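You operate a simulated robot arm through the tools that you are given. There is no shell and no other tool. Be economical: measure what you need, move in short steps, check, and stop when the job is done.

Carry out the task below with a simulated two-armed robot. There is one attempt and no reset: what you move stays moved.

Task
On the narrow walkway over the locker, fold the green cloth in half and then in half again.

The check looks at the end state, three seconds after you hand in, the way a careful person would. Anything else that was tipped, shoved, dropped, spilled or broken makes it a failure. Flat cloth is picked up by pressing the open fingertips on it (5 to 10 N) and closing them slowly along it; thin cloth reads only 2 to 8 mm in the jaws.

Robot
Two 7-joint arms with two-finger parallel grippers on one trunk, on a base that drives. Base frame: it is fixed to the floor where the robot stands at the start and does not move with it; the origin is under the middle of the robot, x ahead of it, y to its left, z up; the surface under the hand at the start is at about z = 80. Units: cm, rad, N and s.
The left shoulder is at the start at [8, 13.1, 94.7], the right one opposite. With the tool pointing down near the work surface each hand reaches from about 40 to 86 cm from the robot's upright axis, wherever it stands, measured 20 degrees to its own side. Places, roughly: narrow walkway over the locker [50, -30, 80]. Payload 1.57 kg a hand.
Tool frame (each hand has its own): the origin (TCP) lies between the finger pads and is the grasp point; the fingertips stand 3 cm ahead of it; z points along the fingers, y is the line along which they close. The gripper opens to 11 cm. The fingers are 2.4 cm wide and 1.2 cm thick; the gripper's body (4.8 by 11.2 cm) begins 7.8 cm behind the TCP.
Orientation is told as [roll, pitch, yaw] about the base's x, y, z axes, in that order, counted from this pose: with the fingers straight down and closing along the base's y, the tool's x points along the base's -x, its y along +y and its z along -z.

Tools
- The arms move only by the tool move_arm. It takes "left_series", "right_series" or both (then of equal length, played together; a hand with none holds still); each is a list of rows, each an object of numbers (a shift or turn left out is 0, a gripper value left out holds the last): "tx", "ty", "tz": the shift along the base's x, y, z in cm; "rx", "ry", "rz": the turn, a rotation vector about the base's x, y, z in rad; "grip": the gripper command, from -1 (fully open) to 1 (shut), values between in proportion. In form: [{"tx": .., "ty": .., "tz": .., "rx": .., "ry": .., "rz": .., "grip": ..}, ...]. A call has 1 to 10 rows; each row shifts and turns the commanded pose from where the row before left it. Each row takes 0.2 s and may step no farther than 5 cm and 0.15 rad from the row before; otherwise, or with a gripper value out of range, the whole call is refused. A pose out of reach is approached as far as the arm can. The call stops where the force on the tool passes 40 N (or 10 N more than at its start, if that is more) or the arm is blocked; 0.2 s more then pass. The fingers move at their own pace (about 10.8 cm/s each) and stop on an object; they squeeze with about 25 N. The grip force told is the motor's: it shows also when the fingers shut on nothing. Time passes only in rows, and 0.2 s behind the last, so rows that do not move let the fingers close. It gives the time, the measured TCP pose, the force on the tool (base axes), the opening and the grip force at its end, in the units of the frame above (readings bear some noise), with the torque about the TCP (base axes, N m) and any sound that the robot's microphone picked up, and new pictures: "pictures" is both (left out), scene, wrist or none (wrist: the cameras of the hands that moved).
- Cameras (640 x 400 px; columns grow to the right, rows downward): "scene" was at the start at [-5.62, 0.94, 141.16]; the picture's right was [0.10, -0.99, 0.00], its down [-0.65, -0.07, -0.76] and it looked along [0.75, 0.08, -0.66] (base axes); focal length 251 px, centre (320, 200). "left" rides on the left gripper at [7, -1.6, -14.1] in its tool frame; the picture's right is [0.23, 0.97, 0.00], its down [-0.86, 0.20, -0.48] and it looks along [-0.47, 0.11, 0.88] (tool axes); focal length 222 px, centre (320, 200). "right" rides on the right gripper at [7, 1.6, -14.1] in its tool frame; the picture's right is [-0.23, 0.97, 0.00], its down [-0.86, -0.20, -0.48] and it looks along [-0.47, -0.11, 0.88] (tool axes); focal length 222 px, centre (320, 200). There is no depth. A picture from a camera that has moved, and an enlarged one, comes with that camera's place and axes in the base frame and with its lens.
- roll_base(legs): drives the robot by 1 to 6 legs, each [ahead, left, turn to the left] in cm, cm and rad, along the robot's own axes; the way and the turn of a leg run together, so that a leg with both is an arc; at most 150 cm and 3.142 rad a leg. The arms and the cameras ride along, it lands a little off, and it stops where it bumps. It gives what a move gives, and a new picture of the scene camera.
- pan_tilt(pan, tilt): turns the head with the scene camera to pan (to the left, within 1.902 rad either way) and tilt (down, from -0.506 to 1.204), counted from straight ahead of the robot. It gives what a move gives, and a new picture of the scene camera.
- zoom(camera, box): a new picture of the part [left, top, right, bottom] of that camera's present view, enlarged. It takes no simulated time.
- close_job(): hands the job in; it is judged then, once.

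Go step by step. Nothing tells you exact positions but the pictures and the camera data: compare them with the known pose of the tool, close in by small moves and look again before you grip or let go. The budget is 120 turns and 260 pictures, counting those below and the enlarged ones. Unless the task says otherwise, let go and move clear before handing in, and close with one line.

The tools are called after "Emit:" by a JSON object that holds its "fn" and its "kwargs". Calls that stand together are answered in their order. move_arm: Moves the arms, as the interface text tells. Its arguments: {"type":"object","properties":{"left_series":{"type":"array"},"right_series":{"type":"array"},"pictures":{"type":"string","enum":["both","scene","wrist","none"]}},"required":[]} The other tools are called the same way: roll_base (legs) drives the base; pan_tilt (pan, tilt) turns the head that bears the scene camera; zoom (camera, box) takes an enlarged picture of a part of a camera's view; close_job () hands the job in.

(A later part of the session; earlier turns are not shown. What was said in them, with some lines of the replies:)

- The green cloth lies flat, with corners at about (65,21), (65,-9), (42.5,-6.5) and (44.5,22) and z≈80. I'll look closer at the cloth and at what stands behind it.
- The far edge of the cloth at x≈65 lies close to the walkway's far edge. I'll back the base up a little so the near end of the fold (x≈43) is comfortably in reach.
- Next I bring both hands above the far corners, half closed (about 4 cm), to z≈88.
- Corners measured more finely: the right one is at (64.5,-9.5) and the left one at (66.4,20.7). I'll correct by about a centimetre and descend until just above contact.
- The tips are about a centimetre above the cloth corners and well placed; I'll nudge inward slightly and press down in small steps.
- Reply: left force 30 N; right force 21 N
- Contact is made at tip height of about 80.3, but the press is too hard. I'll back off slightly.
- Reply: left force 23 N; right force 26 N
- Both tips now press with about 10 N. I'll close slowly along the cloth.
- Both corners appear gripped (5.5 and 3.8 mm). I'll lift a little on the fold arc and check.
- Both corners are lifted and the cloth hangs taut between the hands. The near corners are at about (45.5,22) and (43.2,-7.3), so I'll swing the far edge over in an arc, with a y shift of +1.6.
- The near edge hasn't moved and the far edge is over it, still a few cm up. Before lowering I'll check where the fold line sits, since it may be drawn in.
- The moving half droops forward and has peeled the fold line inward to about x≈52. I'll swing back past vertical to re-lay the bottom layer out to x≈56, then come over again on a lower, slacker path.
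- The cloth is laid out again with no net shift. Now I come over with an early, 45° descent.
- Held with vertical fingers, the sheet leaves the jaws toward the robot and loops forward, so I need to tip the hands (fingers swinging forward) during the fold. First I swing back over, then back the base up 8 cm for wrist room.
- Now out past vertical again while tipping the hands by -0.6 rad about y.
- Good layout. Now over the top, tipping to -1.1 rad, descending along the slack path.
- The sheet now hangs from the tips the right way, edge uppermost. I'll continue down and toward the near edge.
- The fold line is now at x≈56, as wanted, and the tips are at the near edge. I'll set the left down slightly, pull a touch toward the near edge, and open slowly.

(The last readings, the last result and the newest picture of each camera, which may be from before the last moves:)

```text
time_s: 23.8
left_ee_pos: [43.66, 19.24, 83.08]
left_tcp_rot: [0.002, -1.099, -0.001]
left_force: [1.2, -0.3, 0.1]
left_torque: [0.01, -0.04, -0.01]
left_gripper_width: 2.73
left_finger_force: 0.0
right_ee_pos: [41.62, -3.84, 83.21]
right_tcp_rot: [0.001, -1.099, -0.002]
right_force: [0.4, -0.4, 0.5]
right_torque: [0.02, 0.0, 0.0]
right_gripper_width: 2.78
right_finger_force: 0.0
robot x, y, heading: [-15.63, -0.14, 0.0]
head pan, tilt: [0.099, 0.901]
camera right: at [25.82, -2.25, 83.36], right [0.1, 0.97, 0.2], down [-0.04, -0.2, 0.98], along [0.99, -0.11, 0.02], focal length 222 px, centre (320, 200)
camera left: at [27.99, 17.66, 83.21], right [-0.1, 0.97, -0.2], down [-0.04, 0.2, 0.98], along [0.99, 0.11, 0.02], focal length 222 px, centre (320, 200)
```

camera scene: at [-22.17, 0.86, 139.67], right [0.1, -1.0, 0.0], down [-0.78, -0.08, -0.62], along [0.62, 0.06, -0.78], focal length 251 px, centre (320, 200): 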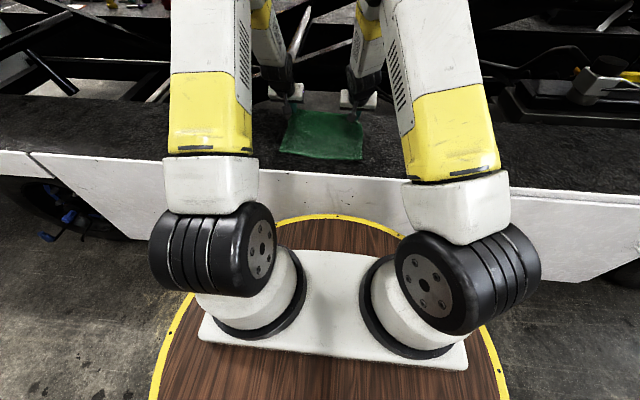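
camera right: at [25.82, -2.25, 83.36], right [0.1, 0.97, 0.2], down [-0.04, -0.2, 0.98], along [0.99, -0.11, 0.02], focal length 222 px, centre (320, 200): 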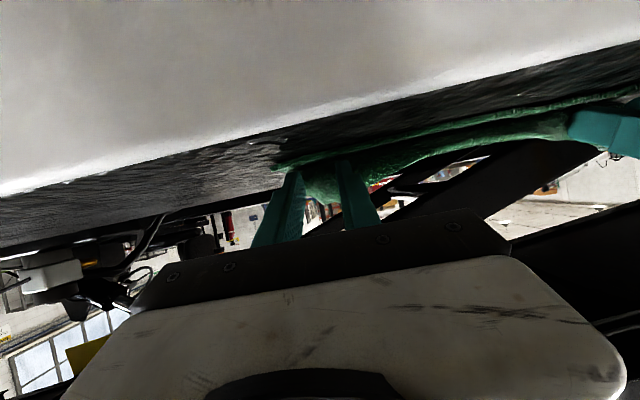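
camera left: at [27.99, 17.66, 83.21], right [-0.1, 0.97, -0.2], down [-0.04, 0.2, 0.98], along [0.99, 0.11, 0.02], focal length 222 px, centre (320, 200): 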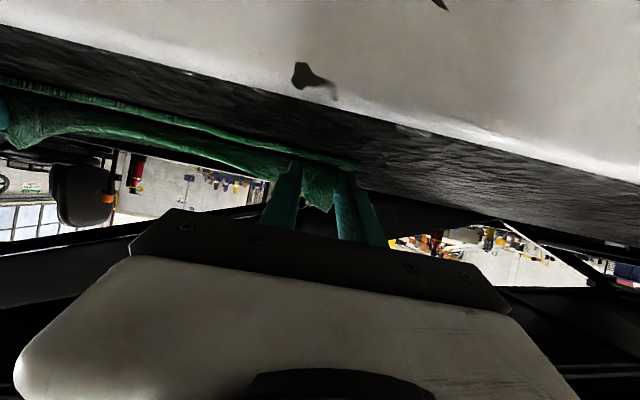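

Released; a bit of cloth stands between the fingers. I'll open a bit more and withdraw back along the finger axis.

Emit:
{"fn": "move_arm", "kwargs": {"left_series": [{"grip": 0.3}, {"tx": -1.34, "tz": 0.68}, {"tx": -1.34, "tz": 0.68}, {"tx": -1.8, "tz": 0.9}, {"tx": -1.8, "tz": 1.2}, {"tx": -1.0, "tz": 3}, {"tz": 4}, {}], "right_series": [{"grip": 0.3}, {"tx": -1.34, "tz": 0.68}, {"tx": -1.34, "tz": 0.68}, {"tx": -1.8, "tz": 0.9}, {"tx": -1.8, "tz": 1.2}, {"tx": -1.0, "tz": 3}, {"tz": 4}, {}]}}

Emit:
{"fn": "zoom", "kwargs": {"camera": "scene", "box": [255, 80, 385, 170]}}

```text
time_s: 25.6
left_ee_pos: [41.8, 19.93, 91.43]
left_tcp_rot: [0.001, -1.099, -0.001]
left_force: [0.4, -0.2, -1.2]
left_torque: [0.02, -0.01, 0.0]
left_gripper_width: 3.83
left_finger_force: 0.1
left hand out of reach, approached as far as the arm can: row 5, 6, 7
right_ee_pos: [38.44, -1.64, 91.96]
right_tcp_rot: [-0.001, -1.1, 0.0]
right_force: [0.7, -0.7, 0.6]
right_torque: [-0.02, -0.01, 0.0]
right_gripper_width: 3.86
right_finger_force: 0.0
right hand out of reach, approached as far as the arm can: row 5, 6, 7
robot x, y, heading: [-15.73, 0.12, -0.002]
head pan, tilt: [0.099, 0.901]
camera scene: at [-22.16, 0.87, 139.67], right [0.1, -1.0, 0.0], down [-0.78, -0.08, -0.62], along [0.62, 0.06, -0.78], focal length 251 px, centre (320, 200)
camera right: at [22.6, 0.09, 92.13], right [0.1, 0.97, 0.2], down [-0.04, -0.2, 0.98], along [0.99, -0.11, 0.02], focal length 222 px, centre (320, 200)
camera left: at [26.01, 18.32, 91.67], right [-0.1, 0.97, -0.2], down [-0.04, 0.2, 0.98], along [0.99, 0.11, 0.02], focal length 222 px, centre (320, 200)
```

scene: 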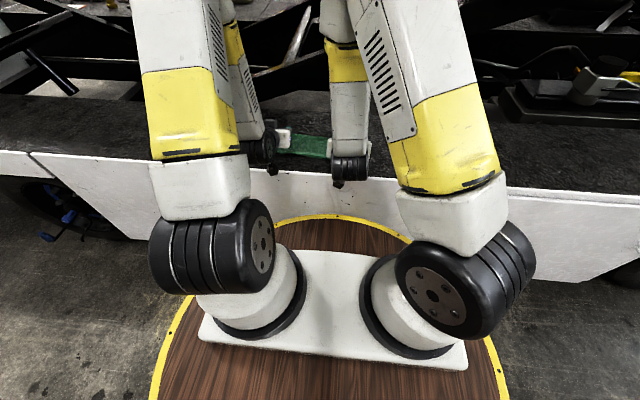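
right: 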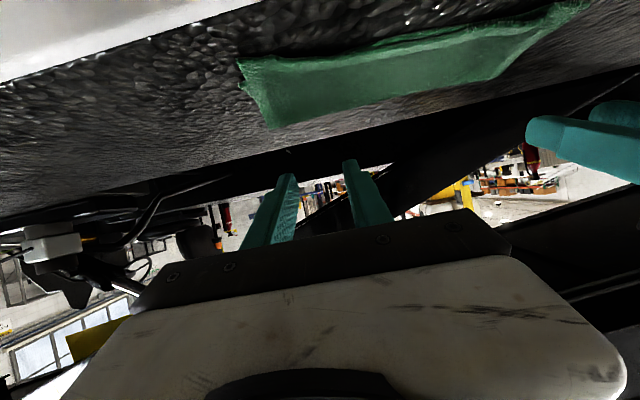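
left: 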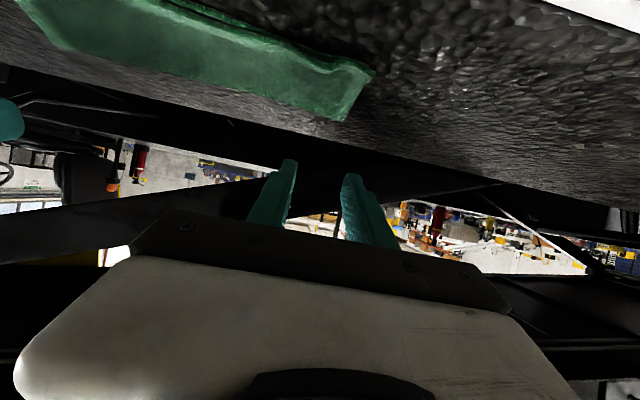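

```text
4.44 times, centred on (320, 125) of scene
camera zoom: at [-22.16, 0.87, 139.67], right [0.1, -1.0, 0.0], down [-0.78, -0.08, -0.62], along [0.62, 0.06, -0.78], focal length 1115 px, centre (320, 533)
```

zoom: 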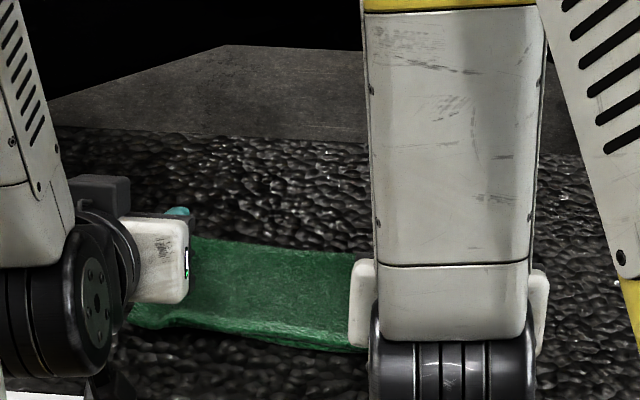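

The half fold looks clean. I'll raise, level and spread the hands to see the result.

Emit:
{"fn": "move_arm", "kwargs": {"left_series": [{"tx": 1, "ty": 1, "tz": 1.5, "ry": 0.14}, {"tx": 1, "ty": 1, "tz": 1.5, "ry": 0.14}, {"tx": 1, "ty": 1, "tz": 1.5, "ry": 0.14}, {"tx": 1, "ty": 1, "tz": 1, "ry": 0.14}, {"tx": 1, "ty": 2, "tz": 0, "ry": 0.14}, {"tx": 1, "ty": 2, "tz": 0, "ry": 0.14}, {"tx": 1, "ty": 2, "tz": 0, "ry": 0.14}, {"tx": 1, "ty": 2, "ry": 0.12}, {}], "right_series": [{"tx": 1, "ty": -1, "tz": 1.5, "ry": 0.14}, {"tx": 1, "ty": -1, "tz": 1.5, "ry": 0.14}, {"tx": 1, "ty": -1, "tz": 1.5, "ry": 0.14}, {"tx": 1, "ty": -1, "tz": 1, "ry": 0.14}, {"tx": 1, "ty": -2, "tz": 0, "ry": 0.14}, {"tx": 1, "ty": -2, "tz": 0, "ry": 0.14}, {"tx": 1, "ty": -2, "tz": 0, "ry": 0.14}, {"tx": 1, "ty": -2, "ry": 0.12}, {}]}}

Emit:
{"fn": "zoom", "kwargs": {"camera": "scene", "box": [255, 80, 385, 170]}}

```text
time_s: 27.6
left_ee_pos: [50.01, 32.22, 97.14]
left_tcp_rot: [0.0, 0.001, -0.002]
left_force: [-0.7, 0.2, 0.6]
left_torque: [-0.04, -0.02, -0.01]
left_gripper_width: 3.82
left_finger_force: 0.1
right_ee_pos: [46.7, -13.53, 97.17]
right_tcp_rot: [-0.002, 0.001, 0.0]
right_force: [-0.2, 0.5, -0.6]
right_torque: [0.07, -0.01, -0.01]
right_gripper_width: 3.81
right_finger_force: 0.1
robot x, y, heading: [-15.82, -0.03, -0.002]
head pan, tilt: [0.099, 0.901]
camera scene: at [-22.18, 0.87, 139.67], right [0.1, -1.0, 0.0], down [-0.78, -0.08, -0.62], along [0.62, 0.06, -0.78], focal length 251 px, centre (320, 200)
camera right: at [39.63, -11.91, 111.36], right [0.23, 0.97, 0.0], down [0.86, -0.2, 0.48], along [0.47, -0.11, -0.88], focal length 222 px, centre (320, 200)
camera left: at [43.11, 30.63, 111.24], right [-0.23, 0.97, 0.0], down [0.86, 0.2, 0.48], along [0.47, 0.11, -0.88], focal length 222 px, centre (320, 200)
```

scene: 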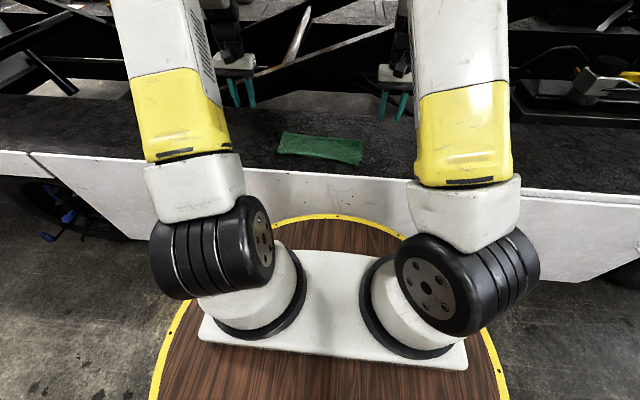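
right: 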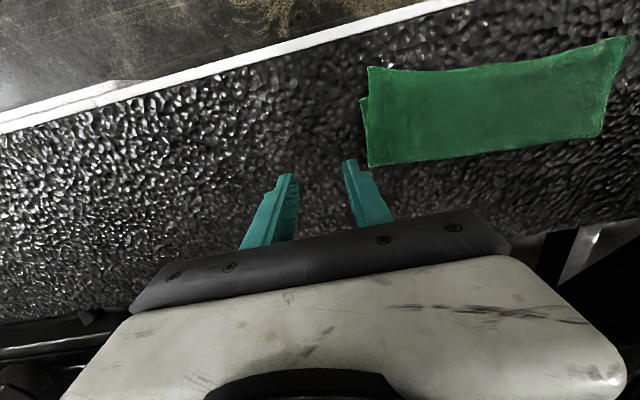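
left: 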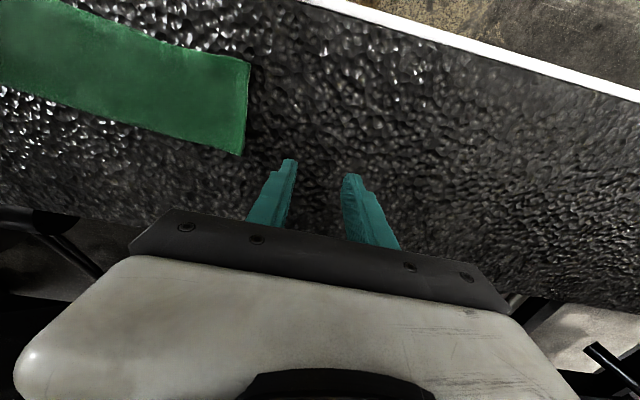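

```text
4.44 times, centred on (320, 125) of scene
camera zoom: at [-22.18, 0.87, 139.67], right [0.1, -1.0, 0.0], down [-0.78, -0.08, -0.62], along [0.62, 0.06, -0.78], focal length 1115 px, centre (320, 533)
```

zoom: 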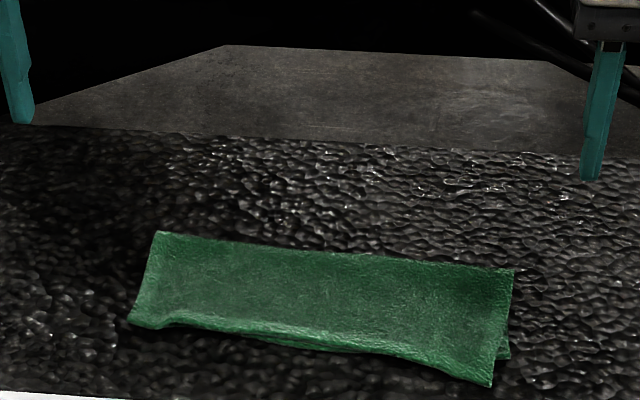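

The first fold is clean: the cloth now spans x≈44–56, y≈-7–22.5, with a slight 1 cm offset at the near right. Next, the right hand will fold the left end over to the right; I first clear the left hand and test in the air that the right hand can tip about x by +1.0 rad.

Emit:
{"fn": "move_arm", "kwargs": {"left_series": [{"ty": 1.5}, {"ty": 1.5}, {"ty": 1.5}, {"ty": 1.5}, {"ty": 1.5}, {"ty": 1.5}, {"ty": 1.5}, {}], "right_series": [{"tx": 0.4, "ty": 0.7, "tz": -0.7, "rx": 0.145}, {"tx": 0.4, "ty": 0.7, "tz": -0.7, "rx": 0.145}, {"tx": 0.4, "ty": 0.7, "tz": -0.7, "rx": 0.145}, {"tx": 0.4, "ty": 0.7, "tz": -0.7, "rx": 0.145}, {"tx": 0.4, "ty": 0.7, "tz": -0.7, "rx": 0.145}, {"tx": 0.4, "ty": 0.7, "tz": -0.7, "rx": 0.145}, {"tx": 0.4, "ty": 0.7, "tz": -0.7, "rx": 0.13}, {}], "pictures": "scene"}}

```text
time_s: 29.4
left_ee_pos: [50.06, 42.77, 97.08]
left_tcp_rot: [0.001, -0.002, -0.004]
left_force: [0.1, -0.9, -0.1]
left_torque: [0.0, 0.0, 0.0]
left_gripper_width: 3.85
left_finger_force: 0.0
right_ee_pos: [49.4, -8.48, 92.48]
right_tcp_rot: [1.001, -0.001, 0.0]
right_force: [0.3, 0.9, -0.5]
right_torque: [0.0, 0.01, 0.01]
right_gripper_width: 3.83
right_finger_force: 0.0
robot x, y, heading: [-16.09, 0.17, -0.003]
head pan, tilt: [0.099, 0.901]
camera scene: at [-22.17, 0.86, 139.67], right [0.1, -1.0, 0.0], down [-0.78, -0.08, -0.62], along [0.62, 0.06, -0.78], focal length 251 px, centre (320, 200)
```

scene: 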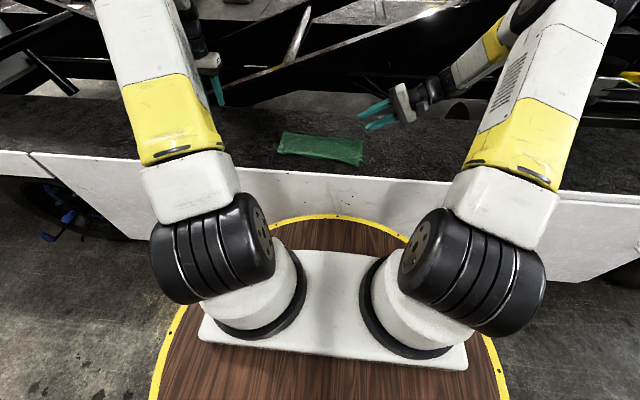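

The tilt is reachable. Now I bring the right hand upright again over the left end of the strip.

Emit:
{"fn": "move_arm", "kwargs": {"right_series": [{"ty": 4.1, "rx": -0.143}, {"ty": 4.1, "rx": -0.143}, {"ty": 4.1, "rx": -0.143}, {"ty": 4.1, "rx": -0.143}, {"ty": 4.1, "rx": -0.143}, {"ty": 4.1, "rx": -0.143}, {"ty": 4.1, "tz": -2, "rx": -0.143}, {"tx": 0.4, "ty": 0.5, "tz": -2}, {}], "pictures": "wrist"}}

Emit:
{"fn": "zoom", "kwargs": {"camera": "scene", "box": [255, 80, 385, 170]}}

```text
time_s: 31.4
left_ee_pos: [50.03, 42.65, 97.04]
left_tcp_rot: [0.0, -0.001, -0.001]
left_force: [-0.3, -0.6, -0.1]
left_torque: [-0.02, -0.01, 0.02]
left_gripper_width: 3.85
left_finger_force: 0.0
right_ee_pos: [49.89, 20.87, 88.21]
right_tcp_rot: [-0.002, 0.0, 0.001]
right_force: [-0.8, 0.4, -0.7]
right_torque: [0.0, 0.02, -0.05]
right_gripper_width: 3.86
right_finger_force: 0.1
robot x, y, heading: [-15.75, -0.11, -0.002]
head pan, tilt: [0.099, 0.901]
camera right: at [42.73, 22.42, 102.29], right [0.23, 0.97, 0.0], down [0.85, -0.2, 0.48], along [0.47, -0.11, -0.88], focal length 222 px, centre (320, 200)
```

right: 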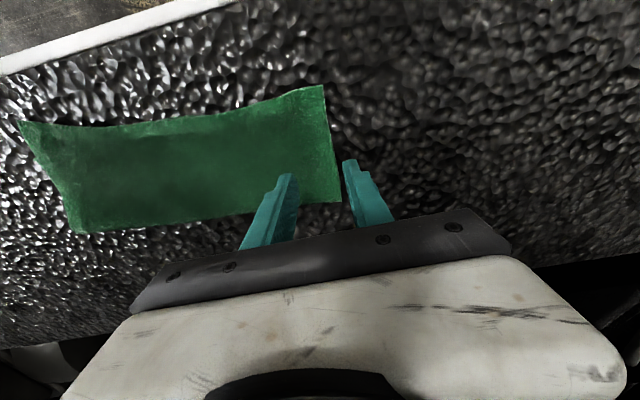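

```text
4.44 times, centred on (320, 125) of scene
camera zoom: at [-22.17, 0.88, 139.67], right [0.1, -1.0, 0.0], down [-0.78, -0.08, -0.62], along [0.62, 0.06, -0.78], focal length 1115 px, centre (320, 533)
```

zoom: 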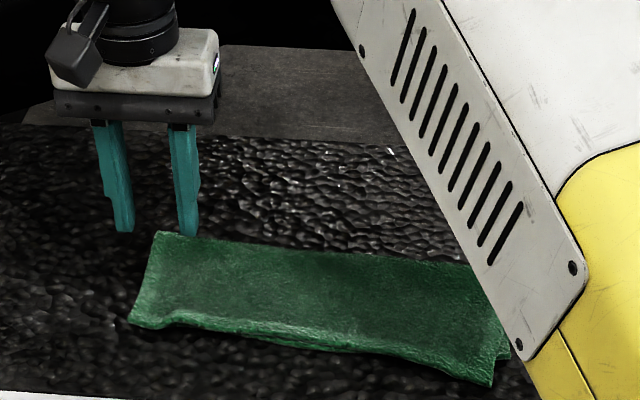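

The left end edge runs from (43.5,22.5) to (55.2,21.8). I'll set the outer finger just outside it and the inner finger on the cloth, and descend.

Emit:
{"fn": "move_arm", "kwargs": {"right_series": [{"tx": -0.4, "ty": -0.4, "tz": -1.5}, {"tz": -1.5}, {"tz": -1.2}, {}], "pictures": "wrist"}}

```text
time_s: 32.4
left_ee_pos: [50.05, 42.65, 97.02]
left_tcp_rot: [0.0, 0.0, -0.001]
left_force: [-0.1, 0.2, -0.9]
left_torque: [-0.01, -0.01, -0.04]
left_gripper_width: 3.85
left_finger_force: 0.0
right_ee_pos: [49.41, 20.2, 84.04]
right_tcp_rot: [0.0, 0.0, 0.0]
right_force: [0.6, -0.5, -0.6]
right_torque: [0.01, 0.02, 0.02]
right_gripper_width: 3.86
right_finger_force: 0.1
robot x, y, heading: [-16.0, 0.28, -0.002]
head pan, tilt: [0.099, 0.901]
camera right: at [42.36, 21.85, 98.22], right [0.23, 0.97, 0.0], down [0.85, -0.2, 0.48], along [0.47, -0.11, -0.88], focal length 222 px, centre (320, 200)
```

right: 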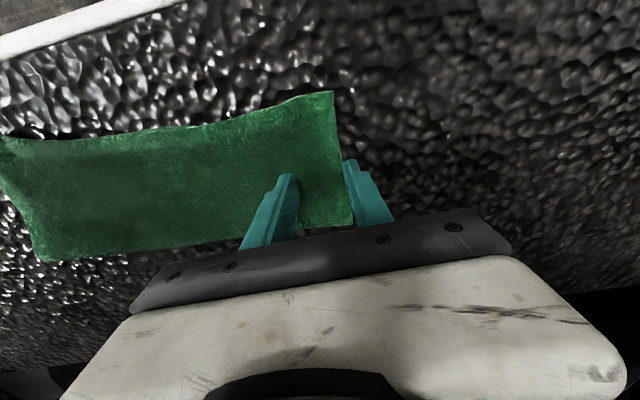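

Emit:
{"fn": "move_arm", "kwargs": {"right_series": [{"ty": 0.4, "tz": -0.3}, {"tz": -0.2}, {"tz": -0.15}, {}], "pictures": "none"}}

```text
time_s: 33.4
left_ee_pos: [50.04, 42.62, 97.0]
left_tcp_rot: [0.001, -0.001, 0.0]
left_force: [0.5, 0.1, 0.5]
left_torque: [0.01, 0.0, 0.01]
left_gripper_width: 3.85
left_finger_force: 0.0
right_ee_pos: [49.55, 20.53, 83.77]
right_tcp_rot: [0.001, -0.002, -0.001]
right_force: [2.0, -2.4, 4.7]
right_torque: [-0.15, 0.0, 0.01]
right_gripper_width: 3.97
right_finger_force: 0.8
robot x, y, heading: [-15.62, -0.03, -0.002]
head pan, tilt: [0.099, 0.901]
```

Emit:
{"fn": "move_arm", "kwargs": {"right_series": [{"tz": -0.2}, {}], "pictures": "none"}}

```text
time_s: 34.0
left_ee_pos: [50.09, 42.7, 97.05]
left_tcp_rot: [-0.001, 0.002, 0.001]
left_force: [0.4, 0.2, -0.3]
left_torque: [0.01, 0.04, 0.01]
left_gripper_width: 3.85
left_finger_force: 0.0
right_ee_pos: [49.56, 20.6, 83.47]
right_tcp_rot: [0.001, -0.001, 0.0]
right_force: [0.7, -0.8, 13.7]
right_torque: [-0.38, -0.06, 0.05]
right_gripper_width: 3.89
right_finger_force: 0.2
robot x, y, heading: [-15.87, 0.3, 0.002]
head pan, tilt: [0.099, 0.901]
```

The inner finger presses on the double layer with about 14 N and the outer one is just beside the edge. I'll close slowly.

Emit:
{"fn": "move_arm", "kwargs": {"right_series": [{"grip": 0.4, "tz": -0.05}, {"grip": 0.5}, {"grip": 0.6}, {"grip": 0.7}, {"grip": 0.8}, {"grip": 0.9}, {"grip": 1}, {}], "pictures": "wrist"}}

Emit:
{"fn": "zoom", "kwargs": {"camera": "scene", "box": [265, 90, 345, 160]}}

```text
time_s: 35.8
left_ee_pos: [49.98, 42.65, 97.08]
left_tcp_rot: [0.0, -0.001, -0.001]
left_force: [-0.3, -0.6, -0.3]
left_torque: [0.04, 0.02, 0.02]
left_gripper_width: 3.85
left_finger_force: 0.1
right_ee_pos: [49.62, 20.48, 83.39]
right_tcp_rot: [0.0, -0.001, -0.002]
right_force: [2.3, -16.3, 22.1]
right_torque: [-0.75, -0.05, 0.02]
right_gripper_width: 0.79
right_finger_force: 25.1
robot x, y, heading: [-15.3, -0.19, 0.003]
head pan, tilt: [0.099, 0.901]
camera right: at [42.44, 22.14, 97.52], right [0.23, 0.97, 0.0], down [0.85, -0.2, 0.48], along [0.47, -0.11, -0.88], focal length 222 px, centre (320, 200)
```

right: 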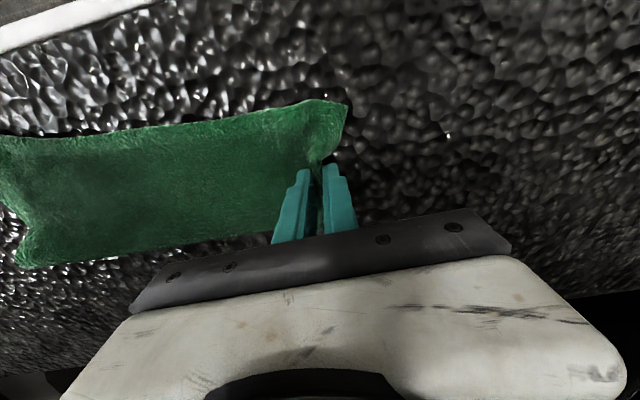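

```text
5.71 times, centred on (305, 125) of scene
camera zoom: at [-22.23, 0.79, 139.66], right [0.1, -1.0, 0.0], down [-0.78, -0.08, -0.62], along [0.62, 0.06, -0.78], focal length 1434 px, centre (406, 629)
```

zoom: 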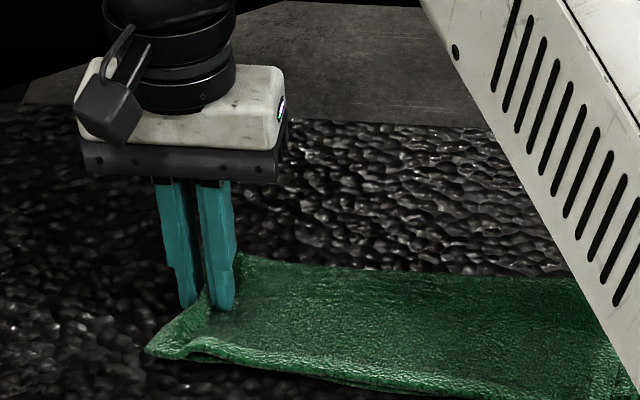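

Width reads 8 mm, likely both layers. I'll lift a little, moving with the fold arc, and check.

Emit:
{"fn": "move_arm", "kwargs": {"right_series": [{"tz": 0.7}, {"ty": -0.3, "tz": 1.5}, {"ty": -0.6, "tz": 1.5}, {"ty": -0.8, "tz": 1.5}, {}], "pictures": "wrist"}}

Emit:
{"fn": "zoom", "kwargs": {"camera": "scene", "box": [255, 90, 365, 170]}}

Emit:
{"fn": "zoom", "kwargs": {"camera": "left", "box": [0, 0, 320, 200]}}

```text
time_s: 37.0
left_ee_pos: [50.03, 42.63, 97.02]
left_tcp_rot: [-0.001, -0.001, 0.0]
left_force: [0.1, -0.5, 0.0]
left_torque: [-0.01, -0.05, -0.01]
left_gripper_width: 3.84
left_finger_force: 0.0
right_ee_pos: [49.55, 18.69, 88.47]
right_tcp_rot: [0.001, -0.001, -0.001]
right_force: [-0.1, -0.6, -0.6]
right_torque: [0.01, 0.01, 0.0]
right_gripper_width: 0.74
right_finger_force: 24.9
robot x, y, heading: [-15.72, 0.17, 0.0]
head pan, tilt: [0.099, 0.901]
camera right: at [42.51, 20.43, 102.57], right [0.23, 0.97, 0.0], down [0.86, -0.2, 0.48], along [0.47, -0.11, -0.88], focal length 222 px, centre (320, 200)
```

right: 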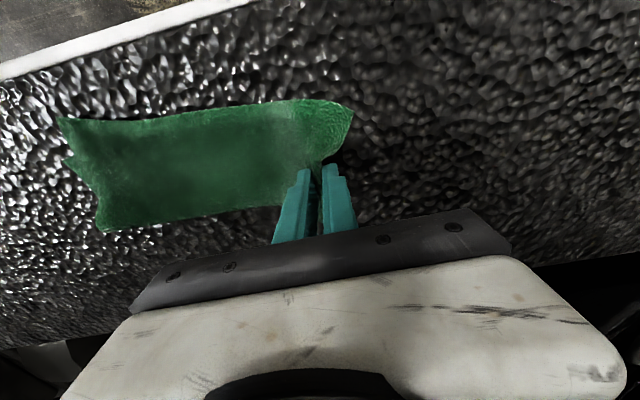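

```text
5.00 times, centred on (310, 130) of scene
camera zoom: at [-22.17, 0.88, 139.67], right [0.1, -1.0, 0.0], down [-0.78, -0.08, -0.62], along [0.62, 0.06, -0.78], focal length 1255 px, centre (370, 550)
```

zoom: 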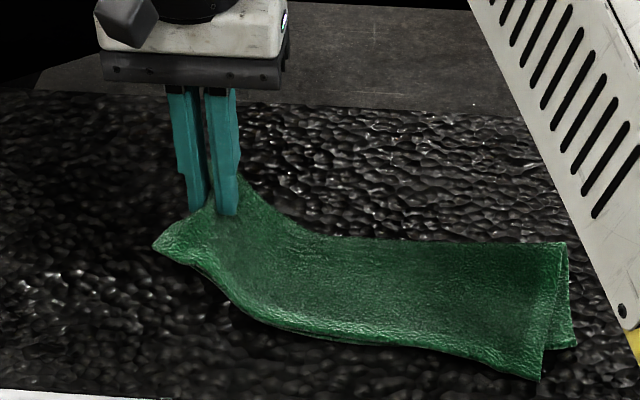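

```text
2.00 times, centred on (160, 100) of left
camera zoom: at [43.1, 41.08, 111.14], right [-0.23, 0.97, 0.0], down [0.86, 0.2, 0.48], along [0.47, 0.11, -0.88], focal length 444 px, centre (640, 400)
```

zoom: 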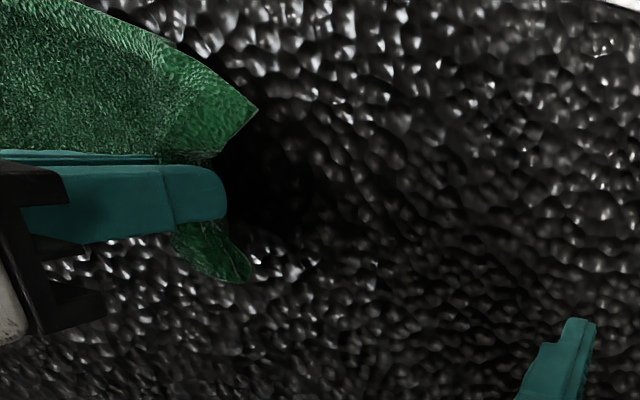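

Both layers lift as a unit. Now I swing the left end over to the right in an arc, tipping the hand about +x as it goes.

Emit:
{"fn": "move_arm", "kwargs": {"right_series": [{"tx": -0.1, "ty": -2.49, "tz": 2.63, "rx": 0.1}, {"tx": -0.1, "ty": -2.8, "tz": 2.05, "rx": 0.1}, {"tx": -0.1, "ty": -3.43, "tz": 1.35, "rx": 0.149}, {"tx": -0.1, "ty": -3.11, "tz": 0.25, "rx": 0.149}, {"tx": -0.1, "ty": -2.6, "tz": -1.1, "rx": 0.12}, {}], "pictures": "scene"}}

Emit:
{"fn": "zoom", "kwargs": {"camera": "scene", "box": [255, 70, 385, 170]}}

Emit:
{"fn": "zoom", "kwargs": {"camera": "left", "box": [0, 0, 320, 200]}}

```text
time_s: 38.4
left_ee_pos: [50.1, 42.79, 97.0]
left_tcp_rot: [0.001, 0.0, -0.001]
left_force: [0.7, -0.5, 0.1]
left_torque: [0.02, -0.01, -0.01]
left_gripper_width: 3.86
left_finger_force: 0.2
right_ee_pos: [49.08, 4.49, 93.83]
right_tcp_rot: [0.619, -0.001, -0.002]
right_force: [-0.5, 0.4, -0.3]
right_torque: [-0.07, 0.03, 0.0]
right_gripper_width: 0.71
right_finger_force: 24.9
robot x, y, heading: [-15.97, -0.15, 0.0]
head pan, tilt: [0.099, 0.901]
camera scene: at [-22.17, 0.86, 139.67], right [0.1, -1.0, 0.0], down [-0.78, -0.08, -0.62], along [0.62, 0.06, -0.78], focal length 251 px, centre (320, 200)
```

scene: 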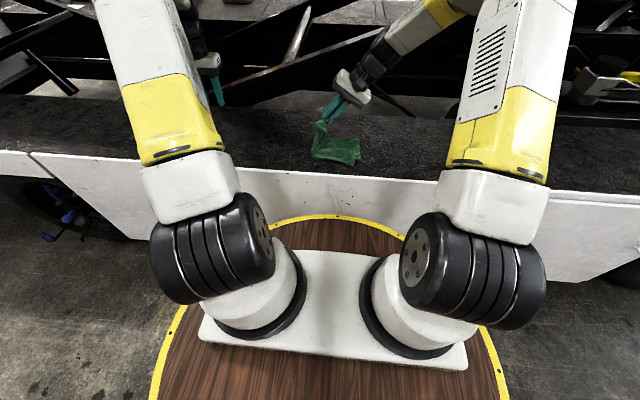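

```text
4.00 times, centred on (320, 120) of scene
camera zoom: at [-22.17, 0.86, 139.67], right [0.1, -1.0, 0.0], down [-0.78, -0.08, -0.62], along [0.62, 0.06, -0.78], focal length 1004 px, centre (320, 520)
```

zoom: 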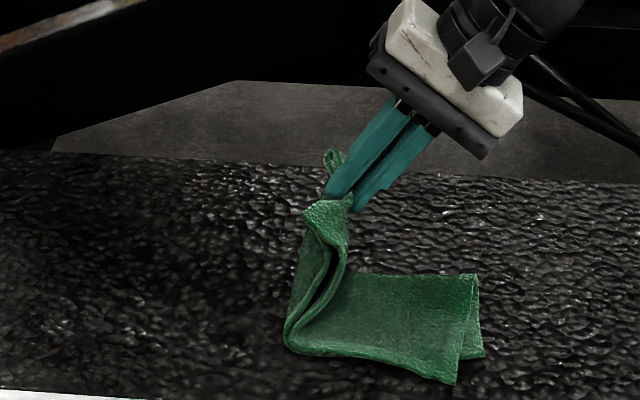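

```text
2.00 times, centred on (160, 100) of left
camera zoom: at [43.1, 41.06, 111.14], right [-0.23, 0.97, 0.0], down [0.86, 0.2, 0.48], along [0.47, 0.11, -0.88], focal length 444 px, centre (640, 400)
```

zoom: 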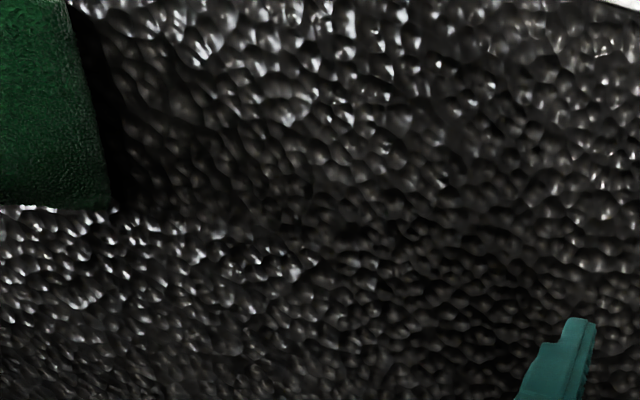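

Going well: the strip folds at about y≈9. Continue down and over.

Emit:
{"fn": "move_arm", "kwargs": {"right_series": [{"tx": -0.1, "ty": -2.28, "tz": -2.15, "rx": 0.12}, {"tx": -0.1, "ty": -2.05, "tz": -2.25, "rx": 0.12}, {"ty": -2.03, "tz": -2.0, "rx": 0.14}, {"ty": -1.5, "tz": -1.0}, {}], "pictures": "wrist"}}

Emit:
{"fn": "zoom", "kwargs": {"camera": "scene", "box": [275, 90, 385, 170]}}

```text
time_s: 39.6
left_ee_pos: [50.03, 42.65, 97.02]
left_tcp_rot: [0.0, 0.0, -0.002]
left_force: [-0.5, 0.0, 0.1]
left_torque: [0.02, 0.01, -0.01]
left_gripper_width: 3.86
left_finger_force: 0.1
right_ee_pos: [48.81, -3.76, 86.43]
right_tcp_rot: [0.998, 0.0, 0.001]
right_force: [0.0, 0.8, 0.5]
right_torque: [-0.07, 0.0, 0.01]
right_gripper_width: 0.66
right_finger_force: 25.0
robot x, y, heading: [-16.01, 0.26, 0.001]
head pan, tilt: [0.099, 0.901]
camera right: at [41.72, -14.68, 95.38], right [0.23, 0.53, 0.82], down [0.85, -0.51, 0.09], along [0.47, 0.68, -0.57], focal length 222 px, centre (320, 200)
```

right: 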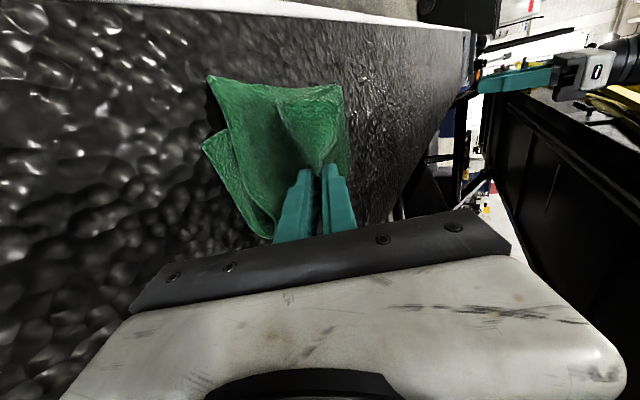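

```text
5.00 times, centred on (330, 130) of scene
camera zoom: at [-22.17, 0.86, 139.67], right [0.1, -1.0, 0.0], down [-0.78, -0.08, -0.62], along [0.62, 0.06, -0.78], focal length 1255 px, centre (270, 550)
```

zoom: 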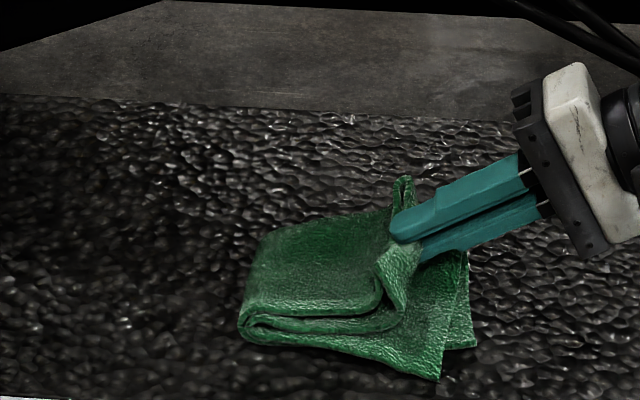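

Nearly there. I'll move the tips on to the right end (y≈-5.5), just above the lower layers.

Emit:
{"fn": "move_arm", "kwargs": {"right_series": [{"ty": -1.2, "tz": -0.8}, {"ty": -1.2, "tz": -0.7}, {"ty": -1.0, "tz": -0.5}, {"ty": -0.8, "tz": -0.4}, {}], "pictures": "wrist"}}

Emit:
{"fn": "zoom", "kwargs": {"camera": "scene", "box": [275, 90, 385, 170]}}

```text
time_s: 40.8
left_ee_pos: [50.05, 42.67, 97.07]
left_tcp_rot: [0.001, -0.001, 0.001]
left_force: [-0.4, -0.2, -0.2]
left_torque: [-0.01, 0.0, 0.0]
left_gripper_width: 3.86
left_finger_force: 0.1
right_ee_pos: [48.7, -7.79, 83.97]
right_tcp_rot: [0.999, 0.0, 0.0]
right_force: [-0.6, 0.2, -0.6]
right_torque: [-0.07, 0.03, 0.01]
right_gripper_width: 0.68
right_finger_force: 24.6
robot x, y, heading: [-15.95, -0.02, -0.002]
head pan, tilt: [0.099, 0.901]
camera right: at [41.58, -18.78, 92.95], right [0.23, 0.53, 0.82], down [0.85, -0.51, 0.09], along [0.47, 0.68, -0.57], focal length 222 px, centre (320, 200)
```

right: 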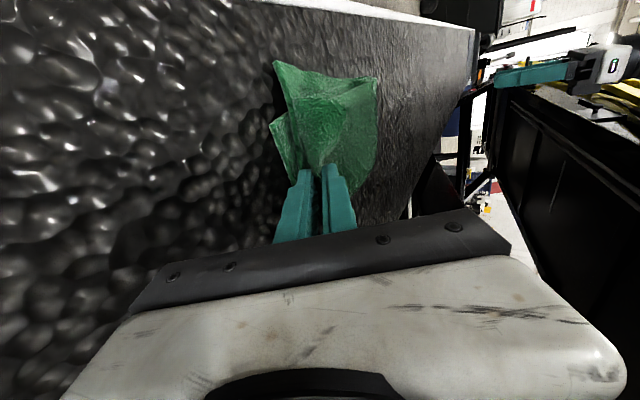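

```text
5.00 times, centred on (330, 130) of scene
camera zoom: at [-22.17, 0.86, 139.67], right [0.1, -1.0, 0.0], down [-0.78, -0.08, -0.62], along [0.62, 0.06, -0.78], focal length 1255 px, centre (270, 550)
```

zoom: 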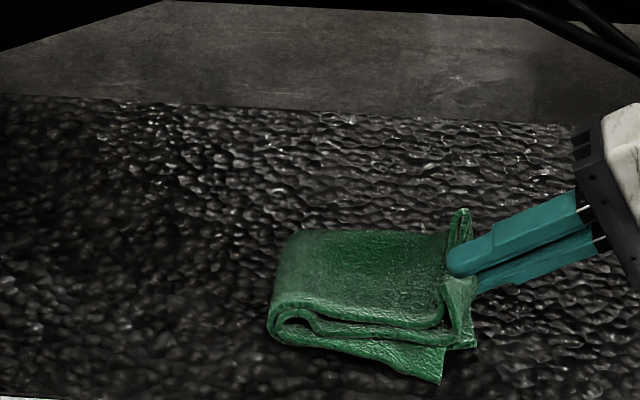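

Well aligned: fold at y≈7.3, edge at the right end. I'll open slowly while rising slightly, then withdraw along the finger axis.

Emit:
{"fn": "move_arm", "kwargs": {"right_series": [{"grip": 0.85, "tz": 0.15}, {"grip": 0.7, "tz": 0.2}, {"grip": 0.55, "tz": 0.2}, {"grip": 0.45, "tz": 0.15}, {}, {"ty": -0.84, "tz": 0.3}, {"ty": -1.2, "tz": 0.5}, {"ty": -1.7, "tz": 1.0}, {"ty": -2.5, "tz": 1.6}, {"ty": -3.3, "tz": 2.5}], "pictures": "wrist"}}

Emit:
{"fn": "zoom", "kwargs": {"camera": "scene", "box": [275, 90, 385, 170]}}

```text
time_s: 43.0
left_ee_pos: [50.08, 42.85, 96.99]
left_tcp_rot: [0.0, 0.0, -0.001]
left_force: [0.6, 0.4, -0.9]
left_torque: [-0.01, 0.03, -0.02]
left_gripper_width: 3.82
left_finger_force: 0.0
right_ee_pos: [48.79, -17.15, 90.62]
right_tcp_rot: [0.998, 0.002, 0.0]
right_force: [-0.7, 0.8, -0.6]
right_torque: [0.03, 0.02, -0.02]
right_gripper_width: 3.03
right_finger_force: 0.1
robot x, y, heading: [-16.01, -0.07, 0.002]
head pan, tilt: [0.099, 0.901]
camera right: at [41.7, -28.15, 99.63], right [0.23, 0.53, 0.82], down [0.86, -0.51, 0.09], along [0.47, 0.68, -0.57], focal length 222 px, centre (320, 200)
```

right: 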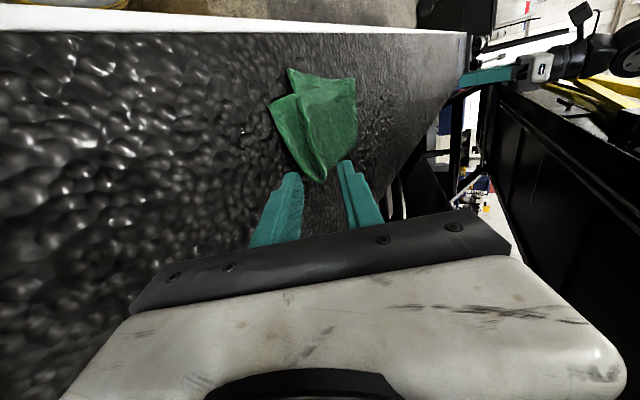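

```text
5.00 times, centred on (330, 130) of scene
camera zoom: at [-22.15, 0.88, 139.67], right [0.1, -1.0, 0.0], down [-0.78, -0.08, -0.62], along [0.62, 0.06, -0.78], focal length 1255 px, centre (270, 550)
```

zoom: 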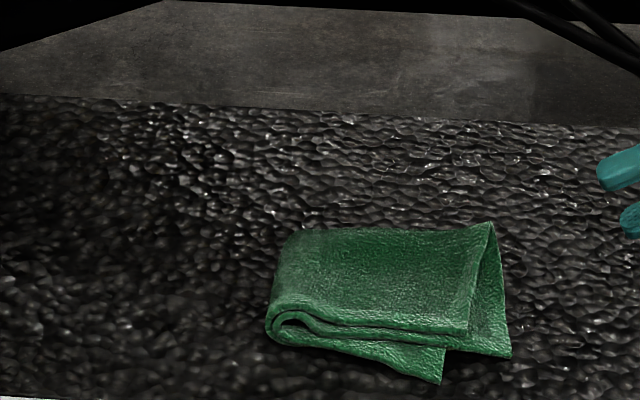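

The cloth is quartered; the layers at the right end are a little out of register. I'll bring the right hand upright above it for a top view.

Emit:
{"fn": "move_arm", "kwargs": {"right_series": [{"tz": 2, "rx": -0.143}, {"tz": 2, "rx": -0.143}, {"tz": 2, "rx": -0.143}, {"tz": 1, "rx": -0.143, "ty": 1, "tx": -1}, {"tz": 1, "rx": -0.143, "ty": 1, "tx": -1}, {"tz": 1, "rx": -0.143, "ty": 1, "tx": -1}, {"tz": 1, "rx": -0.14, "ty": 1, "tx": -1}, {}], "pictures": "wrist"}}

Emit:
{"fn": "zoom", "kwargs": {"camera": "right", "box": [300, 0, 560, 180]}}

Emit:
{"fn": "zoom", "kwargs": {"camera": "scene", "box": [290, 100, 370, 160]}}

```text
time_s: 44.8
left_ee_pos: [50.06, 42.71, 97.06]
left_tcp_rot: [0.0, 0.0, -0.001]
left_force: [0.6, 0.6, 0.7]
left_torque: [-0.02, 0.03, 0.02]
left_gripper_width: 3.83
left_finger_force: 0.1
right_ee_pos: [44.74, -13.2, 100.43]
right_tcp_rot: [-0.001, 0.0, -0.003]
right_force: [-0.1, -0.4, 0.1]
right_torque: [0.02, -0.02, 0.02]
right_gripper_width: 3.03
right_finger_force: 0.0
robot x, y, heading: [-15.49, 0.01, -0.004]
head pan, tilt: [0.099, 0.901]
camera right: at [37.69, -11.55, 114.52], right [0.23, 0.97, 0.0], down [0.85, -0.2, 0.48], along [0.47, -0.11, -0.88], focal length 222 px, centre (320, 200)
```

right: 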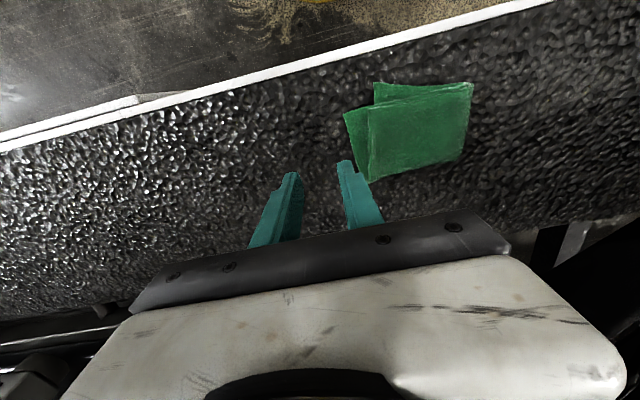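

```text
2.22 times, centred on (430, 90) of right
camera zoom: at [37.69, -11.55, 114.52], right [0.23, 0.97, 0.0], down [0.85, -0.2, 0.48], along [0.47, -0.11, -0.88], focal length 494 px, centre (76, 444)
```

zoom: 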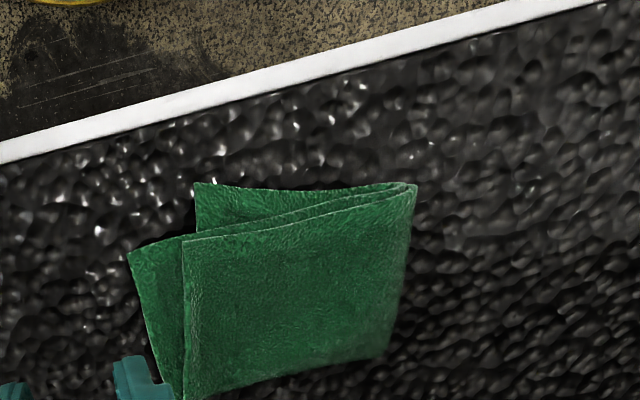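

```text
6.67 times, centred on (330, 130) of scene
camera zoom: at [-22.17, 0.87, 139.67], right [0.1, -1.0, 0.0], down [-0.78, -0.08, -0.62], along [0.62, 0.06, -0.78], focal length 1673 px, centre (253, 667)
```

zoom: 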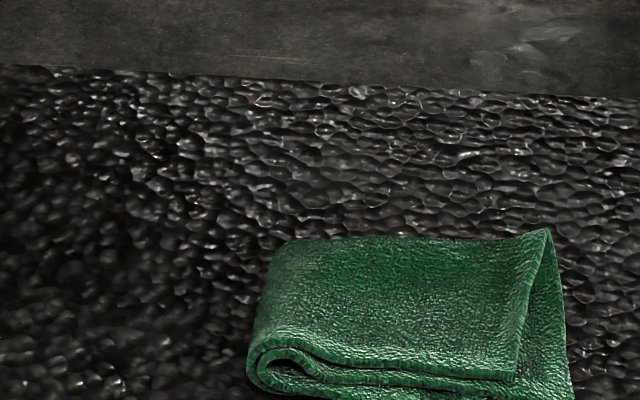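

The cloth is in quarters, resting flat on the walkway with the edges matched to within about 2–3 cm. Both hands are empty and clear and nothing else was touched, so I hand in.

Emit:
{"fn": "close_job", "kwargs": {}}

```text
The job is handed in.
```

The green cloth is folded in half and in half again on the walkway. The layers at the right end are about 2–3 cm out of register, both hands are clear, and I saw nothing else disturbed.
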